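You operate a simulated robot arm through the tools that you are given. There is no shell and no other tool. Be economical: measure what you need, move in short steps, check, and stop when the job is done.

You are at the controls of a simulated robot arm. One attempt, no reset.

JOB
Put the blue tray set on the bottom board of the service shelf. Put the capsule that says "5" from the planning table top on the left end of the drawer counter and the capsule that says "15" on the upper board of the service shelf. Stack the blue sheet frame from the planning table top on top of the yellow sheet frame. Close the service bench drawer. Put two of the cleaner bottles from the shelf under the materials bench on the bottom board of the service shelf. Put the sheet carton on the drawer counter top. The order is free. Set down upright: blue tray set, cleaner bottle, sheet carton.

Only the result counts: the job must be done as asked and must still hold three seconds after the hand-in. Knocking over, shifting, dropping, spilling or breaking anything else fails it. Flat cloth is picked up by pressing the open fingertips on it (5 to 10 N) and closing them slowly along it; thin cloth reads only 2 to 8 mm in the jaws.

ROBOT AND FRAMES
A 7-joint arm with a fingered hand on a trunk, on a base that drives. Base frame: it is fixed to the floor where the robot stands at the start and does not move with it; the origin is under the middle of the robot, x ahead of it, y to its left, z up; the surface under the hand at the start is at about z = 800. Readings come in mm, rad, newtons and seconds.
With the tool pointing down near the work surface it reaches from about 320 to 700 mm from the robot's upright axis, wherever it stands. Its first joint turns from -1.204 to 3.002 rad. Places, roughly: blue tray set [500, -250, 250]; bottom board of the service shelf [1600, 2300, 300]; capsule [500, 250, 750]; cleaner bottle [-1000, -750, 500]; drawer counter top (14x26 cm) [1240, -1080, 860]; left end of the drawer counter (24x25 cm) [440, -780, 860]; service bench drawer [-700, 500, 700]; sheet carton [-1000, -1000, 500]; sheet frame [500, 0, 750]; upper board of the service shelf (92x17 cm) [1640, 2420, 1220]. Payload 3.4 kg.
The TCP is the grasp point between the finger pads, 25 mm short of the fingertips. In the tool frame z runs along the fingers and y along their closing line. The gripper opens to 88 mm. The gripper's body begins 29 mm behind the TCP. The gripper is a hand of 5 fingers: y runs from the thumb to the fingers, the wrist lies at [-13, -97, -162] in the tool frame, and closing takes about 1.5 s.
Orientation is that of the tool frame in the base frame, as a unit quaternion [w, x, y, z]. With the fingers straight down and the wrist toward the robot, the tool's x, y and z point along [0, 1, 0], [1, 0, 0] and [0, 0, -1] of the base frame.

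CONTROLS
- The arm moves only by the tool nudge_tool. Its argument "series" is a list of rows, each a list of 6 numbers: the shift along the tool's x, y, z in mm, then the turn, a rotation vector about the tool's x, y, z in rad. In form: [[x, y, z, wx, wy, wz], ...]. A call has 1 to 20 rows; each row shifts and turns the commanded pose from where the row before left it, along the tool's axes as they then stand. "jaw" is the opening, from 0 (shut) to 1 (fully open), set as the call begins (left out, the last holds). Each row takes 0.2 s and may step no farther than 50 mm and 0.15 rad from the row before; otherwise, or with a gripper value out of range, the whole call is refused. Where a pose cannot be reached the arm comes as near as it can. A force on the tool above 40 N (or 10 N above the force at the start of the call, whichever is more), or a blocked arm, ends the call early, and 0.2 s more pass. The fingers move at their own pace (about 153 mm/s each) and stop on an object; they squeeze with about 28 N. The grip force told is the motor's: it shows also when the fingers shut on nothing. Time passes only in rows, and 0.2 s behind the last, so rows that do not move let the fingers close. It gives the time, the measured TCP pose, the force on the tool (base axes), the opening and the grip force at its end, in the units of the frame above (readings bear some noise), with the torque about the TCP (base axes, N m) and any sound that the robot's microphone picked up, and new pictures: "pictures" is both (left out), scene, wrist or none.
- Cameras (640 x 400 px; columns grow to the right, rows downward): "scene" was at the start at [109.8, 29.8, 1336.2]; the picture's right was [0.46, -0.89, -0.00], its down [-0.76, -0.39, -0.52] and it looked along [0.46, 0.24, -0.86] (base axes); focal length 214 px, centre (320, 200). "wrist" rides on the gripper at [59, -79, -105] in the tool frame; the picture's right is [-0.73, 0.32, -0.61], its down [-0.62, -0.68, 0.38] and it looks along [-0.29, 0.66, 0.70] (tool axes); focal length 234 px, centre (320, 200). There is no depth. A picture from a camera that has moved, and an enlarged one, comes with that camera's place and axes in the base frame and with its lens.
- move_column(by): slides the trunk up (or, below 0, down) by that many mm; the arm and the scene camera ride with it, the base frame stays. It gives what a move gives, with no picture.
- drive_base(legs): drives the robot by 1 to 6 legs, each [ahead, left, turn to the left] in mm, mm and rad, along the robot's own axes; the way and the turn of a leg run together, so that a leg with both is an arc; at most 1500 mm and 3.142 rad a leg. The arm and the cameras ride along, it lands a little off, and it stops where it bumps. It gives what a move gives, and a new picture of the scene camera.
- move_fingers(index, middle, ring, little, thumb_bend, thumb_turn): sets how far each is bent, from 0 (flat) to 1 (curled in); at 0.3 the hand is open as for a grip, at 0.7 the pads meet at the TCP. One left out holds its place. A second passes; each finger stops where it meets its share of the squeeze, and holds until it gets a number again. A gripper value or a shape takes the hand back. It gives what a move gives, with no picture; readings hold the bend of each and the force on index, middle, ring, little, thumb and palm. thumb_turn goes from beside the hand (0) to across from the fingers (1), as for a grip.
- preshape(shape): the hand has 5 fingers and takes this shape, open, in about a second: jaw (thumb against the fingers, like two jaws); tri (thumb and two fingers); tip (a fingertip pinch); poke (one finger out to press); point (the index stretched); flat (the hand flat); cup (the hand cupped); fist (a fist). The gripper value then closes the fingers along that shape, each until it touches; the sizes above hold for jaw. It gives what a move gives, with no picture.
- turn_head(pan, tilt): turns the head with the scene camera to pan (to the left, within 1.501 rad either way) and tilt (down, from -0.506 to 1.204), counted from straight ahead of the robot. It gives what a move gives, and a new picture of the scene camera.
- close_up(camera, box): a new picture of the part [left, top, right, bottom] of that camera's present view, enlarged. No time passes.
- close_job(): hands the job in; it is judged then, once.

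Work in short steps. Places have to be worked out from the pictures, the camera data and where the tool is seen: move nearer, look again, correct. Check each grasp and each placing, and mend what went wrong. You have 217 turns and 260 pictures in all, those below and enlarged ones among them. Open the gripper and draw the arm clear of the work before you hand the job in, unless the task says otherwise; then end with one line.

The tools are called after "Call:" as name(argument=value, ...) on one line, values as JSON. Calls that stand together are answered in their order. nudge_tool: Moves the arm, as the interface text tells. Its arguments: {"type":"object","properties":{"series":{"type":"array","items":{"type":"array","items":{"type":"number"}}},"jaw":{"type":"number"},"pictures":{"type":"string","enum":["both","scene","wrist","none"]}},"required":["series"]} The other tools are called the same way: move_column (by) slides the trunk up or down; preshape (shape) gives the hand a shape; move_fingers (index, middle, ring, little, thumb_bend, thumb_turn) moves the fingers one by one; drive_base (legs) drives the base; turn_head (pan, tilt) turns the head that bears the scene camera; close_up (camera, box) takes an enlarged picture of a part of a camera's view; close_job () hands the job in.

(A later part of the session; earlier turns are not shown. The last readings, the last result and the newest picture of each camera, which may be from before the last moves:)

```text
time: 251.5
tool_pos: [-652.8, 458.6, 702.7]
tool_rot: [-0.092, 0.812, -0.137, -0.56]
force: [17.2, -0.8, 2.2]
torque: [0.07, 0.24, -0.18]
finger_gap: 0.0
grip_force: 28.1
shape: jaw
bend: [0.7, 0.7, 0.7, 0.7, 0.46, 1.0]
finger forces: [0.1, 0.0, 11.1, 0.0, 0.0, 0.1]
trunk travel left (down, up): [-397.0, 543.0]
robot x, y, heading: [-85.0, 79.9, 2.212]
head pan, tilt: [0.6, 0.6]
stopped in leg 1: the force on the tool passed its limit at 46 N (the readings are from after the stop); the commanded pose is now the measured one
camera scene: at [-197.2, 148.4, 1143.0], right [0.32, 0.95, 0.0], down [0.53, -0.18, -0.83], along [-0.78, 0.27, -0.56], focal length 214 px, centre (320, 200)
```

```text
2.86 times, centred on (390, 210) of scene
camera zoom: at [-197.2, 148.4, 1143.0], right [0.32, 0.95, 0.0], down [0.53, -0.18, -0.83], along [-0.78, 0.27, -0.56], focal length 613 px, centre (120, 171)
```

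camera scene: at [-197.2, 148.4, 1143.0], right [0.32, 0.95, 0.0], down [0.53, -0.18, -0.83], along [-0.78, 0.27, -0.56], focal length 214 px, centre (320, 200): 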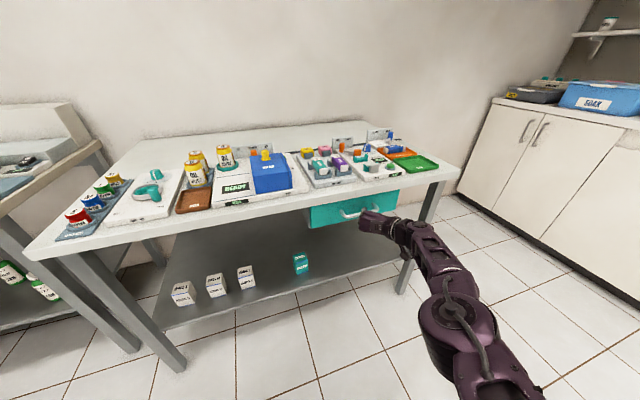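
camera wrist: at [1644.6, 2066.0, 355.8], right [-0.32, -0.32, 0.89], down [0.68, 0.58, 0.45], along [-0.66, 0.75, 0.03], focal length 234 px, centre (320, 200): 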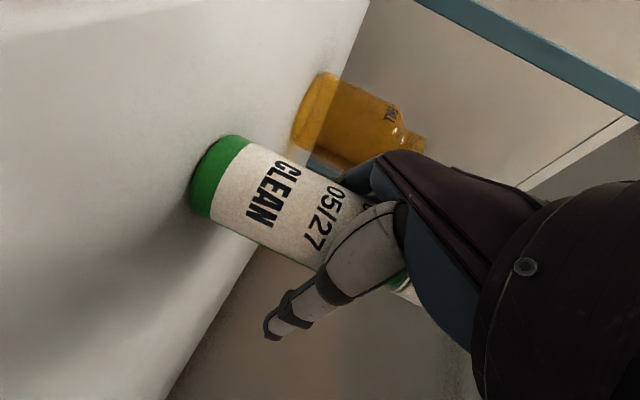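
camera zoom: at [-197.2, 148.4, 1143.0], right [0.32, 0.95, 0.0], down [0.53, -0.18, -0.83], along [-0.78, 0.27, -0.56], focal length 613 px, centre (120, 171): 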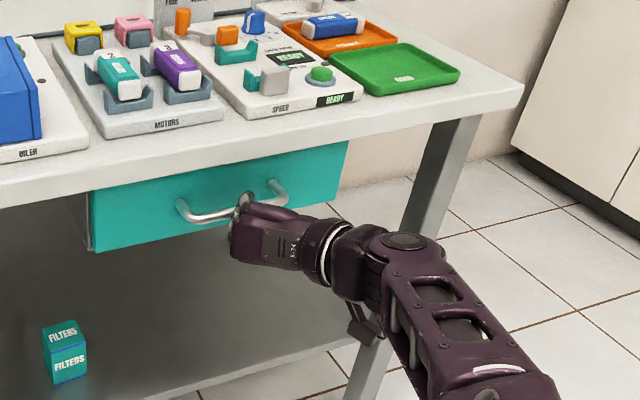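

The drawer no longer moves (46 N). I back off and check that it is flush.

Call:
drive_base(legs=[[-72, -96, 0]])

Call:
turn_head(pan=0.75, tilt=0.5)

Call:
close_up(camera="scene", box=[300, 140, 500, 280])

```text
time: 252.8
tool_pos: [-533.5, 458.3, 703.1]
tool_rot: [-0.092, 0.812, -0.137, -0.559]
force: [0.1, 0.3, -0.3]
torque: [-0.01, 0.01, 0.01]
finger_gap: 0.1
grip_force: 28.2
shape: jaw
bend: [0.7, 0.7, 0.7, 0.7, 0.46, 1.0]
finger forces: [0.0, 0.1, 0.0, 0.0, 0.0, 0.0]
trunk travel left (down, up): [-397.0, 543.0]
robot x, y, heading: [34.9, 84.8, 2.216]
head pan, tilt: [0.6, 0.6]
camera scene: at [-77.9, 149.7, 1142.7], right [0.32, 0.95, 0.0], down [0.53, -0.18, -0.83], along [-0.78, 0.27, -0.56], focal length 214 px, centre (320, 200)
```

scene: 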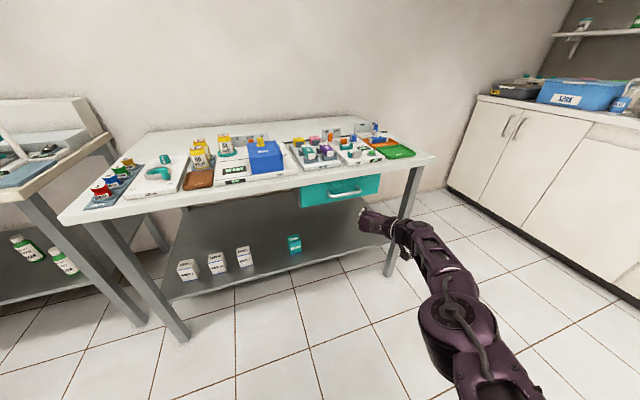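

```text
time: 253.5
tool_pos: [-532.2, 459.2, 701.6]
tool_rot: [-0.092, 0.813, -0.137, -0.559]
force: [0.1, -0.1, -0.5]
torque: [-0.02, -0.04, -0.01]
finger_gap: 0.0
grip_force: 27.7
shape: jaw
bend: [0.7, 0.7, 0.7, 0.7, 0.46, 1.0]
finger forces: [0.1, 0.1, 0.1, 0.0, 0.0, 0.0]
trunk travel left (down, up): [-397.0, 543.0]
robot x, y, heading: [36.1, 83.2, 2.215]
head pan, tilt: [0.75, 0.499]
camera scene: at [-84.6, 137.4, 1151.6], right [0.18, 0.98, 0.0], down [0.47, -0.09, -0.88], along [-0.86, 0.16, -0.48], focal length 214 px, centre (320, 200)
```

scene: 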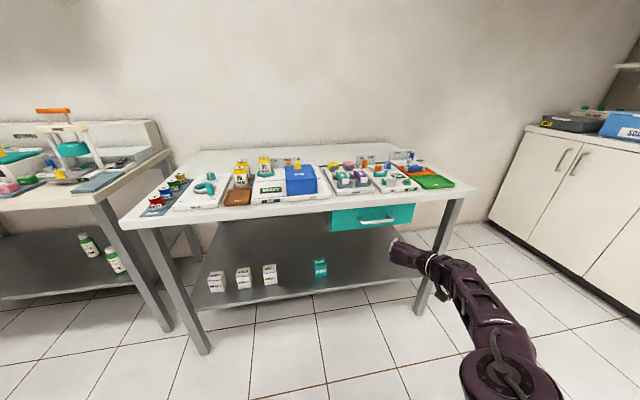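

```text
2.86 times, centred on (400, 210) of scene
camera zoom: at [-84.6, 137.4, 1151.6], right [0.18, 0.98, 0.0], down [0.47, -0.09, -0.88], along [-0.86, 0.16, -0.48], focal length 613 px, centre (91, 171)
```

zoom: 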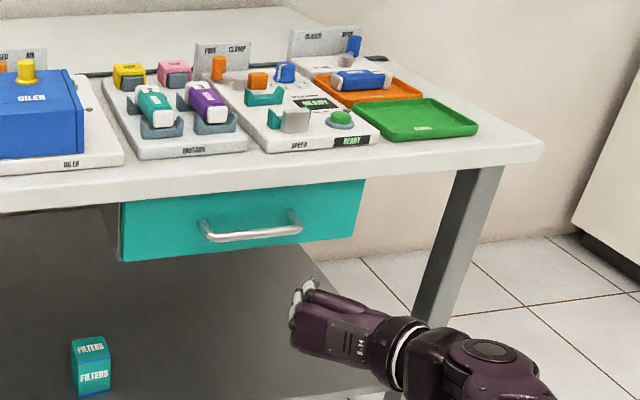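

The drawer is shut flush. Now the second bottle ("11/27"): I open the hand, turn to heading 2.1 and drive back to the materials bench.

Call:
drive_base(legs=[[0, 0, -0.115], [-1092, 708, 0], [87, 158, 0]])

Call:
move_column(by=-262)

Call:
turn_head(pan=0.8, tilt=0.5)

Call:
nudge_tool(series=[[0, 0, 0, 0, 0, 0], [0, 0, 0, 0, 0, 0], [0, 0, 0, 0, 0, 0], [0, 0, 0, 0, 0, 0]], jaw=1, pictures="none")

Call:
close_up(camera="scene", box=[300, 130, 500, 260])

```text
time: 261.7
tool_pos: [-736.0, -767.7, 700.6]
tool_rot: [-0.132, 0.801, -0.197, -0.55]
force: [0.2, 0.2, -0.2]
torque: [0.02, 0.04, 0.02]
finger_gap: 0.0
grip_force: 27.7
shape: jaw
bend: [0.7, 0.7, 0.7, 0.7, 0.46, 1.0]
finger forces: [0.0, 0.0, 0.0, 0.0, 0.1, 0.0]
trunk travel left (down, up): [-397.0, 543.0]
robot x, y, heading: [-228.8, -1222.2, 2.065]
head pan, tilt: [0.75, 0.499]
camera scene: at [-340.4, -1151.4, 1151.6], right [0.32, 0.95, 0.0], down [0.45, -0.15, -0.88], along [-0.83, 0.28, -0.48], focal length 214 px, centre (320, 200)
```

scene: 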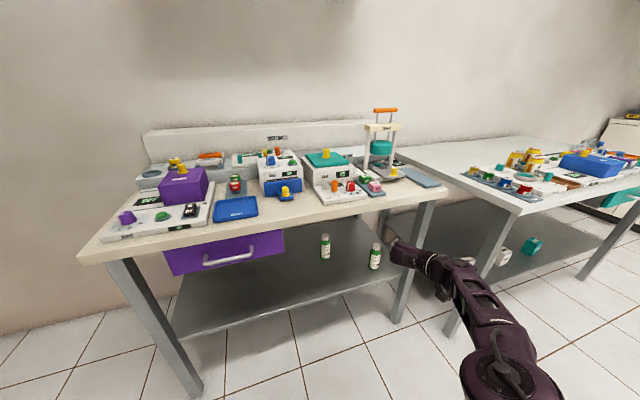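

```text
time: 264.4
tool_pos: [-735.9, -767.3, 439.1]
tool_rot: [-0.132, 0.801, -0.196, -0.549]
force: [0.4, 0.7, 0.4]
torque: [0.01, 0.02, 0.0]
finger_gap: 0.1
grip_force: 27.7
shape: jaw
bend: [0.7, 0.7, 0.7, 0.7, 0.47, 1.0]
finger forces: [0.0, 0.0, 0.0, 0.0, 0.0, 0.0]
trunk travel left (down, up): [-135.0, 805.0]
robot x, y, heading: [-226.8, -1221.4, 2.066]
head pan, tilt: [0.75, 0.499]
```

```text
time: 265.0
tool_pos: [-736.4, -768.3, 440.1]
tool_rot: [-0.132, 0.801, -0.196, -0.55]
force: [0.8, 0.7, -0.2]
torque: [0.0, -0.01, 0.01]
finger_gap: 0.1
grip_force: 28.3
shape: jaw
bend: [0.7, 0.7, 0.7, 0.7, 0.47, 1.0]
finger forces: [0.0, 0.0, 0.0, 0.0, 0.1, 0.0]
trunk travel left (down, up): [-135.0, 805.0]
robot x, y, heading: [-232.7, -1223.0, 2.065]
head pan, tilt: [0.799, 0.499]
camera scene: at [-341.0, -1155.7, 889.7], right [0.27, 0.96, 0.0], down [0.46, -0.13, -0.88], along [-0.84, 0.24, -0.48], focal length 214 px, centre (320, 200)
```

scene: 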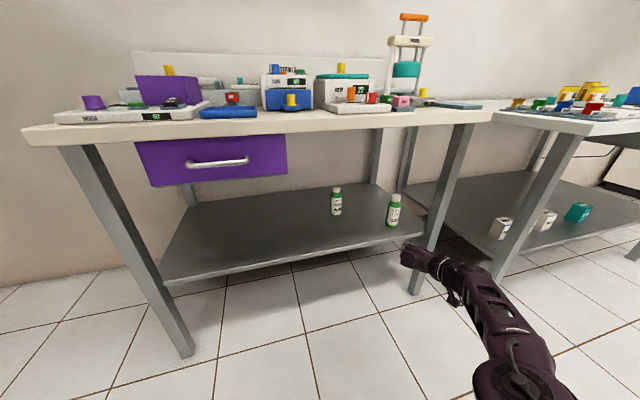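

```text
time: 266.0
tool_pos: [-736.6, -767.2, 439.4]
tool_rot: [-0.132, 0.801, -0.197, -0.55]
force: [0.4, 0.1, -0.1]
torque: [0.02, -0.02, -0.03]
finger_gap: 87.5
grip_force: 0.1
shape: jaw
bend: [0.3, 0.3, 0.3, 0.3, 0.3, 0.98]
finger forces: [0.0, 0.0, 0.0, 0.0, 0.1, 0.0]
trunk travel left (down, up): [-135.0, 805.0]
robot x, y, heading: [-229.2, -1224.0, 2.068]
head pan, tilt: [0.799, 0.499]
```

```text
3.08 times, centred on (400, 195) of scene
camera zoom: at [-341.0, -1155.7, 889.6], right [0.27, 0.96, 0.0], down [0.46, -0.13, -0.88], along [-0.84, 0.24, -0.48], focal length 660 px, centre (74, 215)
```

zoom: 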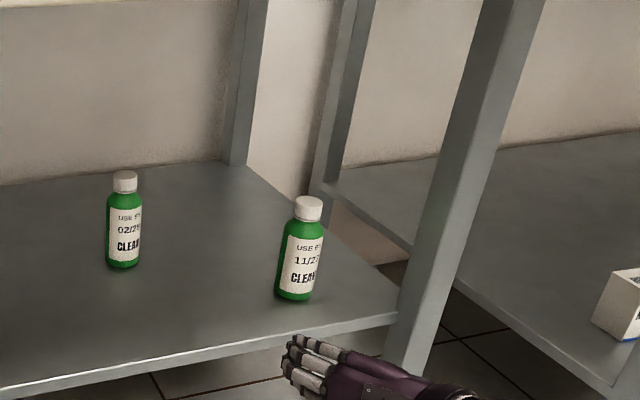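

Bottle 1 at ≈(−982, −656), the path clears the leg. Driving in the first 60 %.

Call:
drive_base(legs=[[127, 96, 0]])

Call:
nudge_tool(series=[[0, 0, 0, 0, 0, 0]], pictures="wrist")

Call:
close_up(camera="scene", box=[320, 130, 520, 280])

```text
time: 267.4
tool_pos: [-881.3, -699.5, 438.6]
tool_rot: [-0.132, 0.801, -0.196, -0.55]
force: [0.0, -0.3, 0.3]
torque: [0.0, 0.02, 0.0]
finger_gap: 87.7
grip_force: 0.1
shape: jaw
bend: [0.3, 0.3, 0.3, 0.3, 0.3, 0.98]
finger forces: [0.0, 0.0, 0.1, 0.0, 0.1, 0.1]
trunk travel left (down, up): [-135.0, 805.0]
robot x, y, heading: [-375.1, -1156.3, 2.068]
head pan, tilt: [0.799, 0.499]
camera scene: at [-485.5, -1087.0, 889.6], right [0.27, 0.96, 0.0], down [0.46, -0.13, -0.88], along [-0.85, 0.24, -0.48], focal length 214 px, centre (320, 200)
```

scene: 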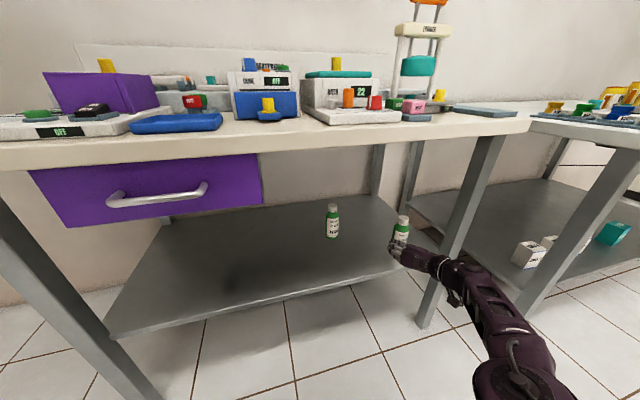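

```text
time: 267.8
tool_pos: [-882.7, -700.3, 439.5]
tool_rot: [-0.131, 0.801, -0.196, -0.55]
force: [-1.0, -0.7, -0.1]
torque: [0.01, 0.02, -0.02]
finger_gap: 87.6
grip_force: 0.1
shape: jaw
bend: [0.3, 0.3, 0.3, 0.3, 0.3, 0.98]
finger forces: [0.1, 0.1, 0.0, 0.0, 0.0, 0.0]
trunk travel left (down, up): [-135.0, 805.0]
robot x, y, heading: [-372.3, -1152.9, 2.07]
head pan, tilt: [0.799, 0.499]
camera wrist: at [-739.4, -684.1, 421.5], right [0.13, -0.42, 0.9], down [-0.2, 0.87, 0.44], along [-0.97, -0.24, 0.02], focal length 234 px, centre (320, 200)
```

wrist: 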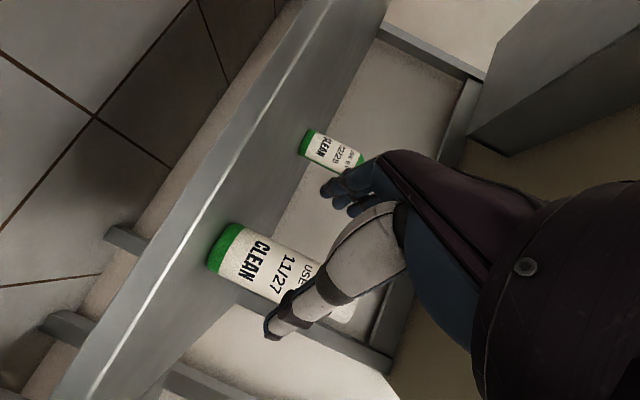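

```text
2.67 times, centred on (420, 205) of scene
camera zoom: at [-485.5, -1087.0, 889.6], right [0.27, 0.96, 0.0], down [0.46, -0.13, -0.88], along [-0.85, 0.24, -0.48], focal length 572 px, centre (53, 187)
```

zoom: 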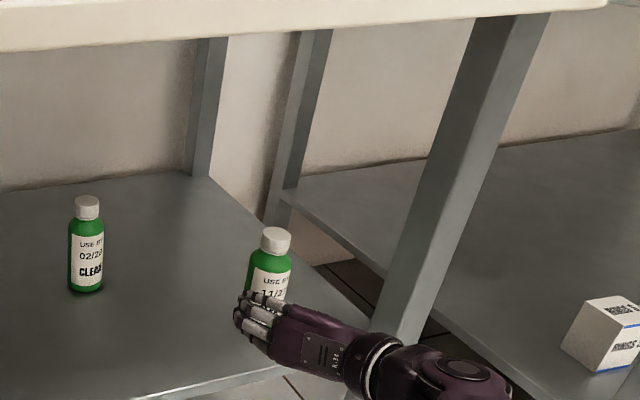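

Good alignment. Driving the remaining ~104 mm.

Call:
drive_base(legs=[[82, 63, 0]])

Call:
nudge_tool(series=[[0, 0, 0, 0, 0, 0]], pictures="wrist")

```text
time: 269.0
tool_pos: [-976.9, -661.6, 438.6]
tool_rot: [-0.131, 0.801, -0.195, -0.55]
force: [0.2, 0.2, 0.0]
torque: [0.03, 0.02, -0.01]
finger_gap: 87.5
grip_force: 0.0
shape: jaw
bend: [0.3, 0.3, 0.3, 0.3, 0.3, 0.98]
finger forces: [0.0, 0.0, 0.0, 0.0, 0.1, 0.0]
trunk travel left (down, up): [-135.0, 805.0]
robot x, y, heading: [-468.3, -1112.0, 2.069]
head pan, tilt: [0.799, 0.499]
camera scene: at [-579.7, -1047.0, 889.6], right [0.27, 0.96, 0.0], down [0.46, -0.13, -0.88], along [-0.85, 0.24, -0.48], focal length 214 px, centre (320, 200)
```

scene: 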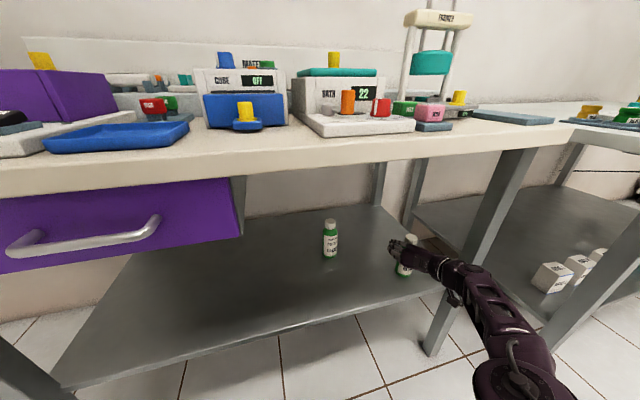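

```text
time: 269.4
tool_pos: [-977.8, -661.8, 439.4]
tool_rot: [-0.132, 0.801, -0.194, -0.55]
force: [0.6, -0.6, 0.3]
torque: [0.0, 0.01, 0.01]
finger_gap: 87.6
grip_force: 0.0
shape: jaw
bend: [0.3, 0.3, 0.3, 0.3, 0.3, 0.98]
finger forces: [0.0, 0.1, 0.0, 0.0, 0.1, 0.0]
trunk travel left (down, up): [-135.0, 805.0]
robot x, y, heading: [-465.7, -1115.1, 2.071]
head pan, tilt: [0.799, 0.499]
camera wrist: at [-834.2, -644.5, 421.5], right [0.13, -0.42, 0.9], down [-0.21, 0.87, 0.44], along [-0.97, -0.24, 0.02], focal length 234 px, centre (320, 200)
```

wrist: 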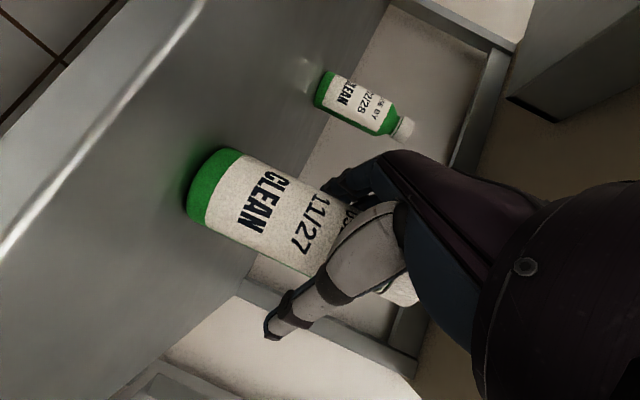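

Looks identical to the earlier good grasp. Closing and lifting 45 mm.

Call:
nudge_tool(series=[[0, 0, 0, 0, 0, 0], [0, 0, 0, 0, 0, 0], [0, 0, 0, 0, 0, 0], [0, 0, 0, 0, 0, 0], [0, 0, 0, 0, 0, 0], [0, 0, 0, 0, 0, 0], [0, 0, 0, 0, 0, 0], [0, 0, 0, 0, 0, 0]], jaw=0, pictures="wrist")

Call:
move_column(by=45)

Call:
drive_base(legs=[[-211, -160, 0]])

Call:
close_up(camera="scene", box=[360, 190, 500, 290])

```text
time: 271.2
tool_pos: [-977.8, -661.0, 440.0]
tool_rot: [-0.131, 0.801, -0.195, -0.551]
force: [-0.5, 0.9, 1.5]
torque: [0.06, -0.05, 0.02]
finger_gap: 35.1
grip_force: 28.3
shape: jaw
bend: [0.74, 0.51, 0.51, 0.49, 0.75, 1.0]
finger forces: [12.7, 5.5, 2.9, 1.3, 22.5, 0.0]
trunk travel left (down, up): [-135.0, 805.0]
robot x, y, heading: [-468.2, -1115.5, 2.078]
head pan, tilt: [0.799, 0.499]
camera wrist: at [-834.1, -644.5, 421.5], right [0.13, -0.42, 0.9], down [-0.21, 0.87, 0.44], along [-0.97, -0.24, 0.02], focal length 234 px, centre (320, 200)
```

wrist: 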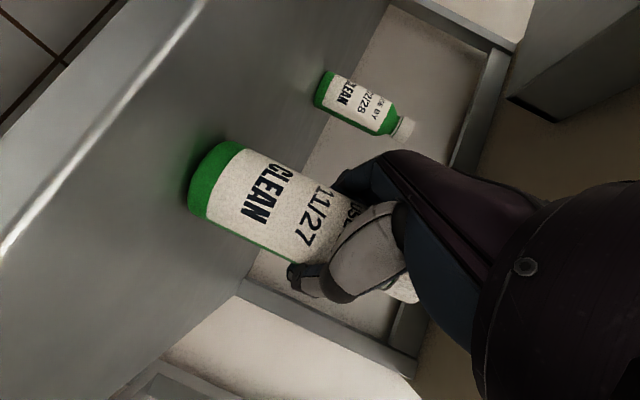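

```text
time: 272.1
tool_pos: [-977.7, -660.6, 483.9]
tool_rot: [-0.132, 0.801, -0.194, -0.55]
force: [0.2, -0.5, -2.3]
torque: [-0.02, 0.0, -0.03]
finger_gap: 33.2
grip_force: 28.3
shape: jaw
bend: [0.75, 0.53, 0.54, 0.49, 0.77, 1.0]
finger forces: [17.1, 4.1, 1.0, 1.2, 21.3, 0.0]
trunk travel left (down, up): [-180.0, 760.0]
robot x, y, heading: [-467.5, -1115.5, 2.071]
head pan, tilt: [0.799, 0.499]
```

```text
time: 273.9
tool_pos: [-734.4, -762.4, 484.2]
tool_rot: [-0.132, 0.801, -0.195, -0.55]
force: [0.0, 0.6, -1.4]
torque: [0.0, 0.01, 0.01]
finger_gap: 32.9
grip_force: 28.7
shape: jaw
bend: [0.75, 0.53, 0.54, 0.49, 0.77, 1.0]
finger forces: [17.0, 4.1, 1.0, 1.2, 21.2, 0.0]
trunk travel left (down, up): [-180.0, 760.0]
robot x, y, heading: [-225.4, -1217.3, 2.072]
head pan, tilt: [0.799, 0.499]
camera scene: at [-338.4, -1150.2, 934.6], right [0.27, 0.96, 0.0], down [0.46, -0.13, -0.88], along [-0.85, 0.24, -0.48], focal length 214 px, centre (320, 200)
```

scene: 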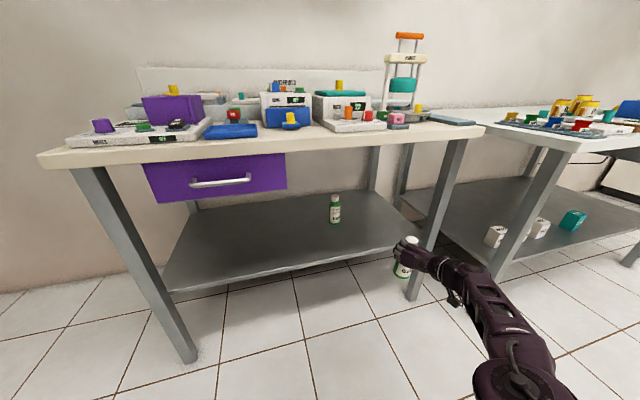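

```text
4.00 times, centred on (430, 240) of scene
camera zoom: at [-338.4, -1150.2, 934.6], right [0.27, 0.96, 0.0], down [0.46, -0.13, -0.88], along [-0.85, 0.24, -0.48], focal length 858 px, centre (-120, 40)
```

zoom: 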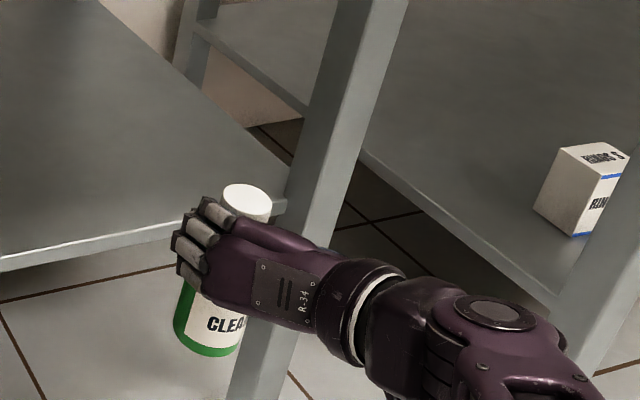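

Bottle is held upright. I raise and drive the same way back to the service shelf.

Call:
move_column(by=376)

Call:
drive_base(legs=[[0, 0, -1.087], [704, 467, 0], [704, 467, 0], [500, 332, 0]])

```text
time: 277.6
tool_pos: [-734.0, -763.2, 859.9]
tool_rot: [-0.132, 0.801, -0.196, -0.55]
force: [-0.8, 0.1, -2.4]
torque: [0.03, 0.02, 0.03]
finger_gap: 33.0
grip_force: 27.7
shape: jaw
bend: [0.75, 0.53, 0.54, 0.49, 0.77, 1.0]
finger forces: [17.0, 4.0, 1.0, 1.1, 21.0, 0.0]
trunk travel left (down, up): [-556.0, 384.0]
robot x, y, heading: [-226.4, -1217.3, 2.07]
head pan, tilt: [0.799, 0.499]
```

```text
time: 291.9
tool_pos: [-83.8, 1744.9, 860.3]
tool_rot: [-0.393, 0.59, -0.575, -0.408]
force: [0.3, -0.4, -2.2]
torque: [0.02, 0.02, 0.0]
finger_gap: 33.0
grip_force: 27.5
shape: jaw
bend: [0.75, 0.54, 0.54, 0.49, 0.77, 1.0]
finger forces: [16.6, 3.8, 0.8, 1.2, 20.4, 0.0]
trunk travel left (down, up): [-556.0, 384.0]
robot x, y, heading: [-233.0, 1077.8, 1.006]
head pan, tilt: [0.799, 0.499]
camera scene: at [-229.4, 1210.0, 1310.5], right [0.97, 0.23, 0.0], down [0.11, -0.47, -0.88], along [-0.2, 0.85, -0.48], focal length 214 px, centre (320, 200)
```

scene: 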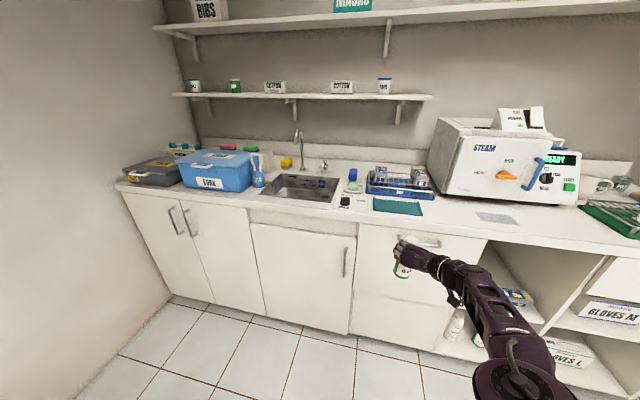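

Now east to the shelf.

Call:
drive_base(legs=[[568, -729, 0], [480, -702, -0.02]])

Call:
move_column(by=-400)

Call:
turn_head(pan=0.5, tilt=0.7)

```text
time: 300.9
tool_pos: [1707.3, 1837.6, 859.9]
tool_rot: [-0.398, 0.584, -0.582, -0.402]
force: [0.2, 0.2, -1.5]
torque: [0.01, -0.05, -0.02]
finger_gap: 33.0
grip_force: 28.7
shape: jaw
bend: [0.75, 0.54, 0.54, 0.49, 0.77, 1.0]
finger forces: [16.5, 3.7, 0.8, 1.1, 20.4, 0.0]
trunk travel left (down, up): [-556.0, 384.0]
robot x, y, heading: [1539.2, 1179.3, 0.976]
head pan, tilt: [0.799, 0.499]
camera scene: at [1549.1, 1307.0, 1310.6], right [0.98, 0.21, 0.0], down [0.1, -0.47, -0.88], along [-0.18, 0.86, -0.48], focal length 214 px, centre (320, 200)
```

scene: 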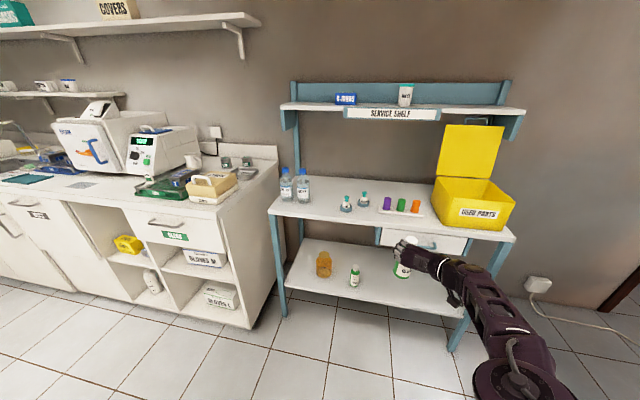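

```text
time: 304.7
tool_pos: [1709.5, 1837.9, 460.6]
tool_rot: [-0.397, 0.584, -0.582, -0.402]
force: [-0.1, -0.6, -2.6]
torque: [0.03, -0.03, -0.01]
finger_gap: 33.1
grip_force: 27.8
shape: jaw
bend: [0.75, 0.54, 0.54, 0.49, 0.77, 1.0]
finger forces: [16.7, 3.6, 0.8, 1.0, 20.4, 0.0]
trunk travel left (down, up): [-156.0, 784.0]
robot x, y, heading: [1534.5, 1172.6, 0.979]
head pan, tilt: [0.799, 0.499]
```

```text
time: 305.5
tool_pos: [1707.5, 1838.9, 460.3]
tool_rot: [-0.397, 0.585, -0.582, -0.402]
force: [0.2, -0.7, -2.0]
torque: [0.0, -0.02, -0.03]
finger_gap: 32.8
grip_force: 28.3
shape: jaw
bend: [0.75, 0.54, 0.54, 0.49, 0.77, 1.0]
finger forces: [16.7, 3.6, 0.7, 1.2, 20.4, 0.1]
trunk travel left (down, up): [-156.0, 784.0]
robot x, y, heading: [1537.8, 1176.5, 0.981]
head pan, tilt: [0.499, 0.7]
camera scene: at [1575.2, 1302.4, 892.9], right [1.0, -0.09, 0.0], down [-0.06, -0.64, -0.77], along [0.07, 0.76, -0.64], focal length 214 px, centre (320, 200)
```

scene: 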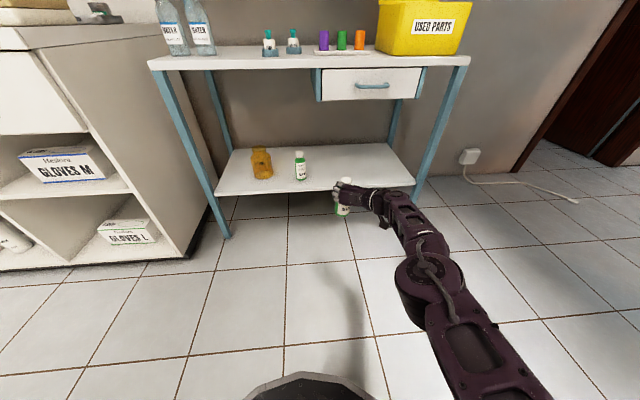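

I lower to 421 and drive in to set the bottle beside the first (x≈1685).

Call:
move_column(by=-38)

Call:
drive_base(legs=[[276, 212, 0]])

Call:
move_column(by=-38)

Call:
close_up(camera="scene", box=[240, 100, 440, 230])

```text
time: 306.3
tool_pos: [1707.7, 1838.6, 422.1]
tool_rot: [-0.398, 0.584, -0.582, -0.402]
force: [0.1, 0.0, -2.7]
torque: [0.01, -0.01, 0.01]
finger_gap: 32.7
grip_force: 28.6
shape: jaw
bend: [0.75, 0.54, 0.54, 0.49, 0.77, 1.0]
finger forces: [16.5, 3.7, 0.8, 1.1, 20.4, 0.0]
trunk travel left (down, up): [-118.0, 822.0]
robot x, y, heading: [1538.9, 1178.5, 0.977]
head pan, tilt: [0.499, 0.7]
```

```text
time: 308.6
tool_pos: [1696.3, 2193.4, 421.9]
tool_rot: [0.4, -0.582, 0.584, 0.401]
force: [-0.3, 0.1, -2.3]
torque: [0.01, -0.02, -0.01]
finger_gap: 33.0
grip_force: 27.9
shape: jaw
bend: [0.75, 0.54, 0.54, 0.49, 0.77, 1.0]
finger forces: [16.5, 3.7, 0.7, 1.2, 20.3, 0.1]
trunk travel left (down, up): [-118.0, 822.0]
robot x, y, heading: [1524.7, 1534.4, 0.968]
head pan, tilt: [0.499, 0.7]
camera scene: at [1560.5, 1658.2, 854.9], right [1.0, -0.1, 0.0], down [-0.06, -0.64, -0.76], along [0.08, 0.76, -0.64], focal length 214 px, centre (320, 200)
```

scene: 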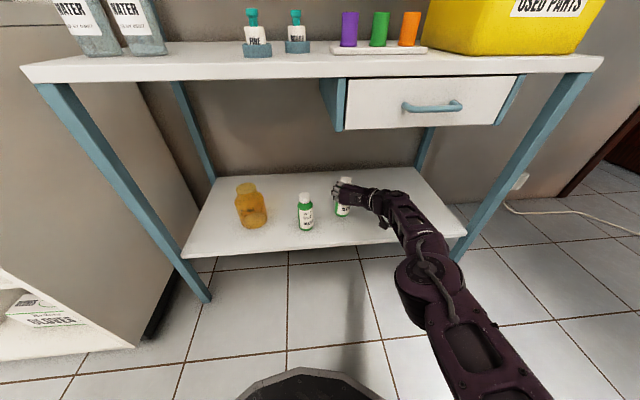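

```text
time: 309.4
tool_pos: [1696.7, 2192.8, 383.5]
tool_rot: [0.4, -0.581, 0.585, 0.4]
force: [-0.2, 0.0, -2.5]
torque: [0.02, 0.01, 0.0]
finger_gap: 32.8
grip_force: 27.9
shape: jaw
bend: [0.75, 0.54, 0.54, 0.49, 0.77, 1.0]
finger forces: [16.6, 3.7, 0.8, 1.1, 20.4, 0.0]
trunk travel left (down, up): [-80.0, 860.0]
robot x, y, heading: [1526.5, 1531.2, 0.968]
head pan, tilt: [0.499, 0.7]
```

```text
3.08 times, centred on (340, 165) of scene
camera zoom: at [1560.4, 1658.1, 816.8], right [1.0, -0.1, 0.0], down [-0.06, -0.64, -0.76], along [0.08, 0.76, -0.64], focal length 660 px, centre (258, 308)
```

zoom: 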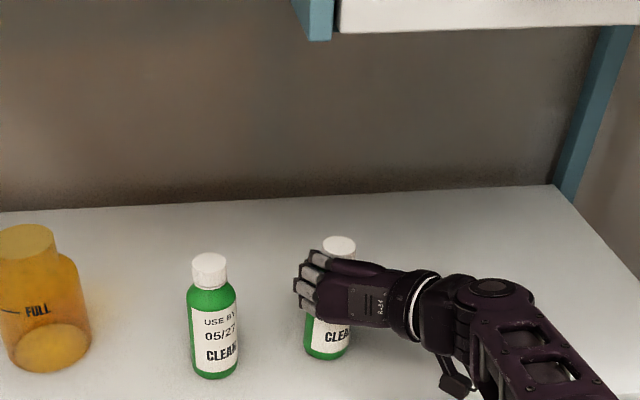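

Good position. Stepping down to contact.

Call:
move_column(by=-4)

Call:
move_column(by=-3)

Call:
move_column(by=-3)

```text
time: 310.0
tool_pos: [1696.2, 2191.7, 381.0]
tool_rot: [0.399, -0.583, 0.584, 0.401]
force: [-0.5, 0.1, 0.9]
torque: [-0.04, 0.03, 0.01]
finger_gap: 32.6
grip_force: 27.9
shape: jaw
bend: [0.75, 0.54, 0.54, 0.49, 0.77, 1.0]
finger forces: [16.6, 4.1, 1.2, 1.5, 20.5, 0.1]
trunk travel left (down, up): [-76.0, 864.0]
robot x, y, heading: [1523.5, 1535.9, 0.971]
head pan, tilt: [0.499, 0.7]
```

```text
time: 310.5
tool_pos: [1695.9, 2193.6, 380.7]
tool_rot: [0.4, -0.582, 0.584, 0.401]
force: [-2.8, 2.4, 9.3]
torque: [0.0, 0.1, -0.04]
finger_gap: 33.0
grip_force: 27.3
shape: jaw
bend: [0.75, 0.54, 0.53, 0.49, 0.77, 1.0]
finger forces: [16.9, 4.9, 2.2, 2.9, 20.8, 0.1]
trunk travel left (down, up): [-73.0, 867.0]
robot x, y, heading: [1521.1, 1529.5, 0.973]
head pan, tilt: [0.499, 0.7]
```

```text
time: 311.0
tool_pos: [1695.3, 2192.6, 377.1]
tool_rot: [0.4, -0.582, 0.583, 0.403]
force: [-3.7, 3.2, 17.1]
torque: [-0.02, 0.13, -0.05]
finger_gap: 33.0
grip_force: 27.8
shape: jaw
bend: [0.75, 0.54, 0.53, 0.5, 0.77, 1.0]
finger forces: [16.1, 4.8, 3.7, 4.9, 21.8, 0.0]
trunk travel left (down, up): [-70.0, 870.0]
robot x, y, heading: [1524.5, 1531.6, 0.976]
head pan, tilt: [0.499, 0.7]
```

Contact. I relieve 3 mm, open, and withdraw.

Call:
move_column(by=3)

Call:
nudge_tool(series=[[0, 0, 0, 0, 0, 0], [0, 0, 0, 0, 0, 0], [0, 0, 0, 0, 0, 0], [0, 0, 0, 0, 0, 0], [0, 0, 0, 0, 0, 0], [0, 0, 0, 0, 0, 0]], jaw=1, pictures="none")

Call:
drive_base(legs=[[-248, -169, 0]])

Call:
close_up(camera="scene", box=[200, 80, 440, 230])

```text
time: 311.5
tool_pos: [1696.4, 2192.5, 376.8]
tool_rot: [0.4, -0.582, 0.584, 0.401]
force: [-3.0, 1.9, 9.9]
torque: [0.0, 0.02, -0.03]
finger_gap: 32.8
grip_force: 28.0
shape: jaw
bend: [0.75, 0.54, 0.53, 0.49, 0.77, 1.0]
finger forces: [16.1, 4.4, 2.7, 4.2, 21.6, 0.0]
trunk travel left (down, up): [-73.0, 867.0]
robot x, y, heading: [1524.7, 1533.4, 0.97]
head pan, tilt: [0.499, 0.7]
```

```text
time: 312.9
tool_pos: [1695.8, 2193.3, 376.6]
tool_rot: [0.399, -0.581, 0.585, 0.401]
force: [-0.1, 0.4, 0.9]
torque: [-0.01, -0.01, 0.03]
finger_gap: 87.7
grip_force: 0.0
shape: jaw
bend: [0.3, 0.3, 0.3, 0.3, 0.3, 0.98]
finger forces: [0.0, 0.0, 0.1, 0.1, 0.0, 0.1]
trunk travel left (down, up): [-73.0, 867.0]
robot x, y, heading: [1524.4, 1531.3, 0.968]
head pan, tilt: [0.499, 0.7]
```

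```text
time: 315.0
tool_pos: [1693.7, 1895.2, 377.6]
tool_rot: [0.401, -0.58, 0.586, 0.399]
force: [0.2, 0.0, -0.3]
torque: [-0.03, 0.0, -0.03]
finger_gap: 87.8
grip_force: 0.0
shape: jaw
bend: [0.3, 0.3, 0.3, 0.3, 0.3, 0.98]
finger forces: [0.1, 0.0, 0.1, 0.1, 0.0, 0.0]
trunk travel left (down, up): [-73.0, 867.0]
robot x, y, heading: [1520.5, 1234.1, 0.97]
head pan, tilt: [0.499, 0.7]
camera scene: at [1554.9, 1361.9, 809.9], right [0.99, -0.1, 0.0], down [-0.07, -0.64, -0.76], along [0.08, 0.76, -0.64], focal length 214 px, centre (320, 200)
```

scene: 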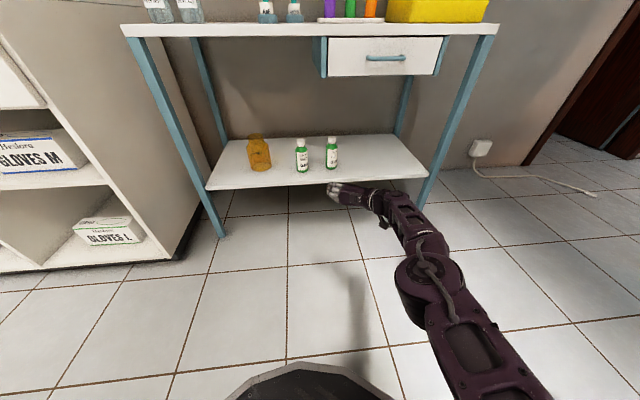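

```text
2.67 times, centred on (320, 155) of scene
camera zoom: at [1554.9, 1361.9, 809.9], right [0.99, -0.1, 0.0], down [-0.07, -0.64, -0.76], along [0.08, 0.76, -0.64], focal length 572 px, centre (320, 320)
```

zoom: 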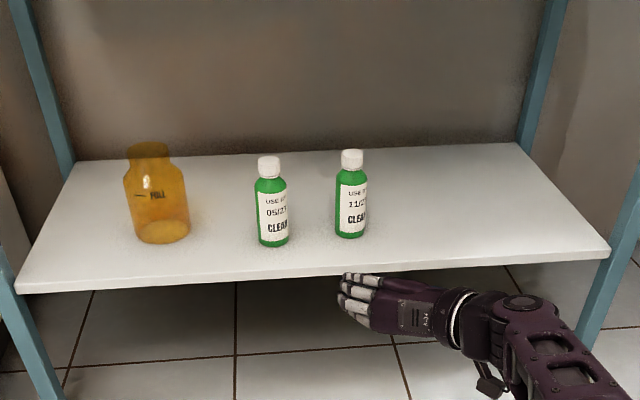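

Both bottles stand upright. Now I raise and head back to the planning table for the tray set and capsule 15.

Call:
move_column(by=400)

Call:
drive_base(legs=[[-480, 701, 0], [-599, 680, 0], [-495, -339, 0], [-495, -339, 0]])

Call:
move_column(by=300)

Call:
turn_head(pan=-0.9, tilt=0.9)

```text
time: 318.8
tool_pos: [1694.1, 1896.4, 777.0]
tool_rot: [0.401, -0.581, 0.586, 0.399]
force: [-0.1, -0.4, 0.6]
torque: [-0.02, -0.04, 0.01]
finger_gap: 87.7
grip_force: 0.1
shape: jaw
bend: [0.3, 0.3, 0.3, 0.3, 0.3, 0.98]
finger forces: [0.0, 0.0, 0.1, 0.0, 0.0, 0.0]
trunk travel left (down, up): [-473.0, 467.0]
robot x, y, heading: [1521.3, 1239.1, 0.966]
head pan, tilt: [0.499, 0.7]
```

```text
time: 322.1
tool_pos: [1062.6, 1888.8, 778.0]
tool_rot: [0.408, -0.577, 0.588, 0.394]
force: [8.2, -6.6, 0.4]
torque: [0.0, 0.09, 0.17]
finger_gap: 85.3
grip_force: 0.1
shape: jaw
bend: [0.31, 0.34, 0.33, 0.3, 0.3, 0.98]
finger forces: [0.6, 7.4, 2.2, 0.0, 0.1, 0.1]
trunk travel left (down, up): [-473.0, 467.0]
robot x, y, heading: [871.1, 1227.7, 0.979]
head pan, tilt: [0.499, 0.7]
stopped in leg 1: the force on the tool passed its limit at 45 N (the readings are from after the stop); the commanded pose is now the measured one
camera scene: at [913.3, 1351.3, 1210.1], right [1.0, -0.09, 0.0], down [-0.06, -0.64, -0.77], along [0.07, 0.76, -0.64], focal length 214 px, centre (320, 200)
```

scene: 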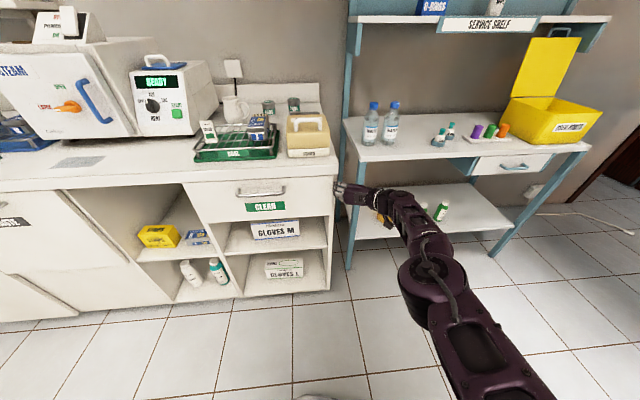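

```text
time: 323.1
tool_pos: [1061.3, 1887.8, 815.8]
tool_rot: [0.405, -0.585, 0.587, 0.387]
force: [6.7, -5.5, -21.9]
torque: [-0.12, -1.04, 0.13]
finger_gap: 85.0
grip_force: 0.0
shape: jaw
bend: [0.32, 0.34, 0.34, 0.34, 0.3, 0.98]
finger forces: [1.3, 3.9, 1.8, 26.3, 0.0, 0.0]
trunk travel left (down, up): [-523.0, 417.0]
robot x, y, heading: [874.6, 1227.7, 0.983]
head pan, tilt: [0.499, 0.7]
stopped: the force on the tool passed its limit at 49 N (the readings are from after the stop); the commanded pose is now the measured one
```

```text
time: 324.6
tool_pos: [1060.5, 1888.1, 817.2]
tool_rot: [0.404, -0.584, 0.586, 0.39]
force: [12.9, -15.5, -28.0]
torque: [-0.01, -1.24, 0.61]
finger_gap: 84.4
grip_force: 0.0
shape: jaw
bend: [0.33, 0.34, 0.34, 0.34, 0.3, 0.98]
finger forces: [1.9, 7.0, 2.3, 37.5, 0.0, 0.0]
trunk travel left (down, up): [-523.0, 417.0]
robot x, y, heading: [876.3, 1228.9, 0.982]
head pan, tilt: [-0.901, 0.901]
camera scene: at [983.3, 1276.2, 1243.3], right [0.08, -1.0, 0.0], down [-0.78, -0.06, -0.62], along [0.62, 0.05, -0.79], focal length 214 px, centre (320, 200)
```

scene: 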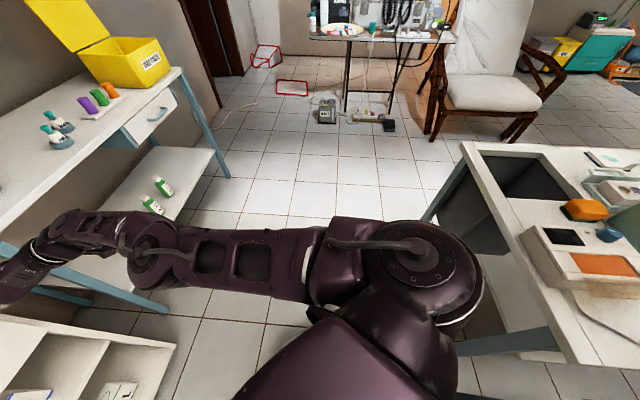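

The fingers caught the cabinet's corner. I lower back 45 mm to release the pressure, then move away south-east.

Call:
move_column(by=-45)

Call:
drive_base(legs=[[0, -40, 0]])

Call:
turn_head(pan=0.5, tilt=0.7)

```text
time: 325.5
tool_pos: [1060.0, 1887.5, 776.5]
tool_rot: [0.406, -0.582, 0.586, 0.392]
force: [14.4, -2.2, 5.4]
torque: [0.11, 0.36, -0.11]
finger_gap: 84.1
grip_force: 0.1
shape: jaw
bend: [0.33, 0.35, 0.35, 0.3, 0.3, 0.98]
finger forces: [2.0, 6.7, 5.2, 0.0, 0.0, 0.0]
trunk travel left (down, up): [-478.0, 462.0]
robot x, y, heading: [874.2, 1229.0, 0.976]
head pan, tilt: [-0.901, 0.901]
```

```text
time: 326.4
tool_pos: [1091.2, 1865.5, 775.1]
tool_rot: [0.405, -0.584, 0.585, 0.391]
force: [0.6, -0.8, -0.3]
torque: [-0.01, 0.05, 0.01]
finger_gap: 87.7
grip_force: 0.0
shape: jaw
bend: [0.3, 0.3, 0.3, 0.3, 0.3, 0.98]
finger forces: [0.1, 0.2, 0.0, 0.0, 0.0, 0.0]
trunk travel left (down, up): [-478.0, 462.0]
robot x, y, heading: [907.5, 1207.7, 0.979]
head pan, tilt: [-0.901, 0.901]
camera scene: at [1012.9, 1251.5, 1198.7], right [0.08, -1.0, 0.0], down [-0.78, -0.06, -0.62], along [0.62, 0.05, -0.78], focal length 214 px, centre (320, 200)
```

scene: 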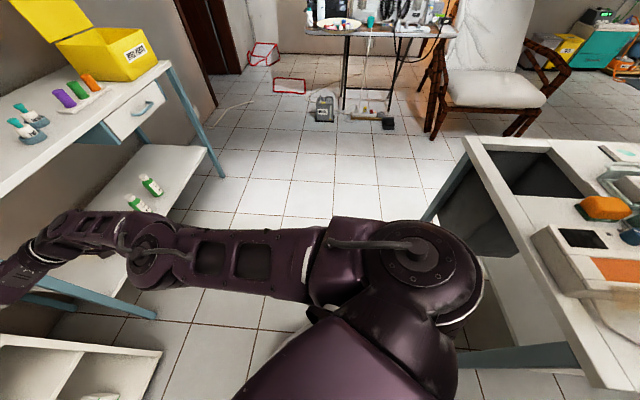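

```text
time: 327.9
tool_pos: [1089.3, 1865.0, 774.0]
tool_rot: [0.405, -0.584, 0.585, 0.391]
force: [0.1, -0.1, 0.5]
torque: [0.03, 0.02, 0.02]
finger_gap: 87.6
grip_force: 0.0
shape: jaw
bend: [0.3, 0.3, 0.3, 0.3, 0.3, 0.98]
finger forces: [0.1, 0.0, 0.1, 0.0, 0.0, 0.0]
trunk travel left (down, up): [-478.0, 462.0]
robot x, y, heading: [911.2, 1205.5, 0.978]
head pan, tilt: [0.499, 0.7]
camera scene: at [944.4, 1331.0, 1215.0], right [1.0, -0.09, 0.0], down [-0.06, -0.64, -0.76], along [0.07, 0.76, -0.64], focal length 214 px, centre (320, 200)
```

scene: 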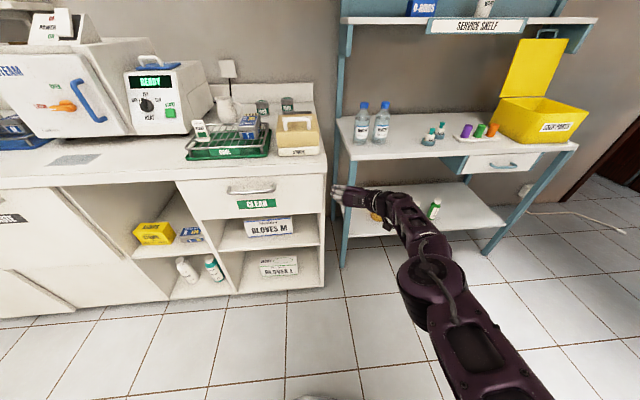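

Nothing got displaced. I pull the hand back ~100 mm toward the robot before continuing west.

Call:
nudge_tool(series=[[12, 0, -33, 0, 0, 0], [12, 0, -33, 0, 0, 0], [12, 0, -33, 0, 0, 0], [12, 0, -33, 0, 0, 0], [0, 0, 0, 0, 0, 0]], pictures="scene")

```text
time: 329.1
tool_pos: [1089.2, 1865.1, 775.2]
tool_rot: [0.406, -0.583, 0.585, 0.391]
force: [0.5, -0.3, 0.8]
torque: [-0.01, 0.01, -0.03]
finger_gap: 87.7
grip_force: 0.0
shape: jaw
bend: [0.3, 0.3, 0.3, 0.3, 0.3, 0.98]
finger forces: [0.0, 0.1, 0.0, 0.1, 0.1, 0.0]
out of reach, approached as far as the arm can: row 1, 2, 3, 4
trunk travel left (down, up): [-478.0, 462.0]
robot x, y, heading: [909.5, 1210.4, 0.976]
head pan, tilt: [0.499, 0.7]
camera scene: at [944.3, 1331.0, 1215.0], right [1.0, -0.09, 0.0], down [-0.06, -0.64, -0.76], along [0.07, 0.76, -0.64], focal length 214 px, centre (320, 200)
```

scene: 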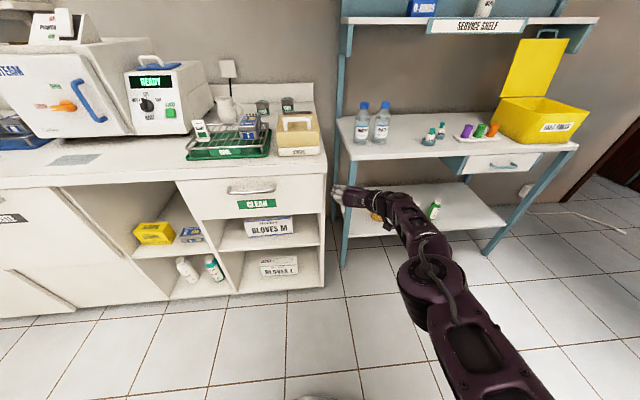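

Not retractable in this pose; I turn the base right so the arm points away from the cabinets, then travel west backwards.

Call:
drive_base(legs=[[0, 0, -0.5]])

Call:
drive_base(legs=[[-1010, 420, 0]])

```text
time: 330.9
tool_pos: [1389.8, 1692.4, 773.9]
tool_rot: [0.491, -0.417, 0.714, 0.275]
force: [0.2, -0.4, -0.6]
torque: [-0.02, -0.02, 0.0]
finger_gap: 87.6
grip_force: 0.0
shape: jaw
bend: [0.3, 0.3, 0.3, 0.3, 0.3, 0.98]
finger forces: [0.0, 0.0, 0.1, 0.1, 0.0, 0.0]
trunk travel left (down, up): [-478.0, 462.0]
robot x, y, heading: [908.3, 1209.5, 0.469]
head pan, tilt: [0.499, 0.7]
camera scene: at [1001.7, 1297.1, 1215.0], right [0.82, -0.57, 0.0], down [-0.37, -0.53, -0.76], along [0.43, 0.63, -0.64], focal length 214 px, centre (320, 200)
```

scene: 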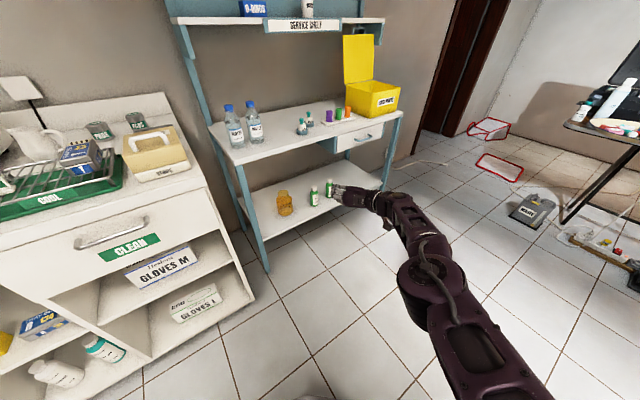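

```text
time: 336.6
tool_pos: [286.6, 1585.6, 774.6]
tool_rot: [0.49, -0.419, 0.713, 0.276]
force: [-0.6, 0.5, -0.1]
torque: [0.01, 0.0, -0.01]
finger_gap: 87.4
grip_force: 0.0
shape: jaw
bend: [0.3, 0.3, 0.3, 0.3, 0.3, 0.98]
finger forces: [0.0, 0.0, 0.1, 0.1, 0.0, 0.1]
trunk travel left (down, up): [-478.0, 462.0]
robot x, y, heading: [-189.3, 1100.8, 0.471]
head pan, tilt: [0.499, 0.7]
camera scene: at [-99.4, 1187.5, 1215.0], right [0.83, -0.56, 0.0], down [-0.36, -0.53, -0.77], along [0.43, 0.63, -0.64], focal length 214 px, centre (320, 200)
```

scene: 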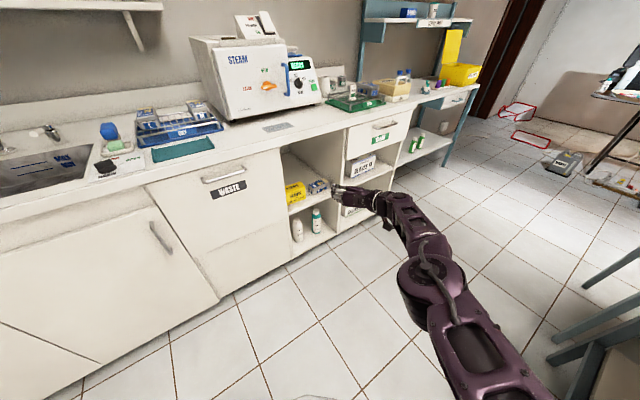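

I turn a little left and drive south in the corridor to stand before the planning table.

Call:
drive_base(legs=[[0, 0, 0.33], [-825, -801, 0]])

Call:
turn_head(pan=-1.1, tilt=0.7)

```text
time: 343.5
tool_pos: [100.3, 562.6, 775.6]
tool_rot: [0.442, -0.522, 0.641, 0.348]
force: [0.3, 0.4, 1.1]
torque: [0.01, 0.0, 0.02]
finger_gap: 87.8
grip_force: 0.0
shape: jaw
bend: [0.3, 0.3, 0.3, 0.3, 0.3, 0.98]
finger forces: [0.1, 0.1, 0.0, 0.0, 0.1, 0.0]
trunk travel left (down, up): [-478.0, 462.0]
robot x, y, heading: [-202.5, -51.0, 0.779]
head pan, tilt: [0.499, 0.7]
camera scene: at [-147.2, 67.1, 1215.0], right [0.96, -0.29, 0.0], down [-0.18, -0.62, -0.77], along [0.22, 0.73, -0.64], focal length 214 px, centre (320, 200)
```

scene: 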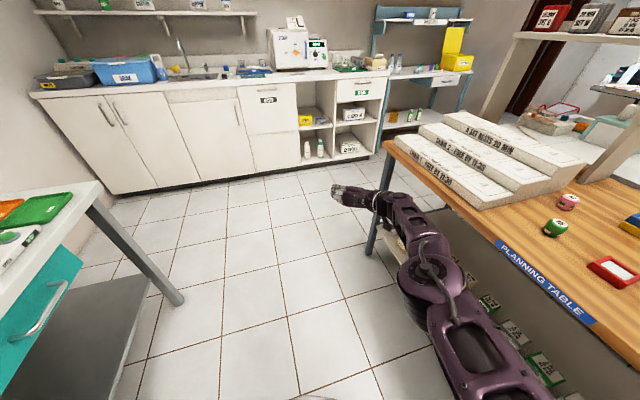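

```text
time: 345.1
tool_pos: [100.6, 562.5, 773.7]
tool_rot: [0.442, -0.523, 0.64, 0.348]
force: [-0.2, -0.1, 0.7]
torque: [0.03, 0.01, 0.02]
finger_gap: 87.6
grip_force: 0.1
shape: jaw
bend: [0.3, 0.3, 0.3, 0.3, 0.3, 0.98]
finger forces: [0.0, 0.0, 0.0, 0.0, 0.0, 0.0]
trunk travel left (down, up): [-478.0, 462.0]
robot x, y, heading: [-208.2, -47.5, 0.78]
head pan, tilt: [-1.1, 0.7]
camera scene: at [-90.8, -40.5, 1215.0], right [-0.31, -0.95, 0.0], down [-0.61, 0.2, -0.76], along [0.73, -0.24, -0.64], focal length 214 px, centre (320, 200)
```

scene: 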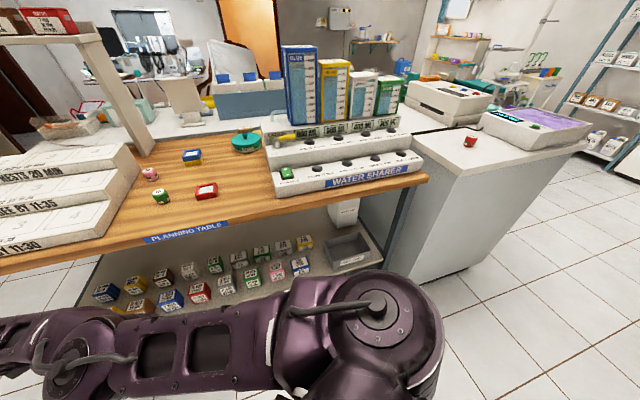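

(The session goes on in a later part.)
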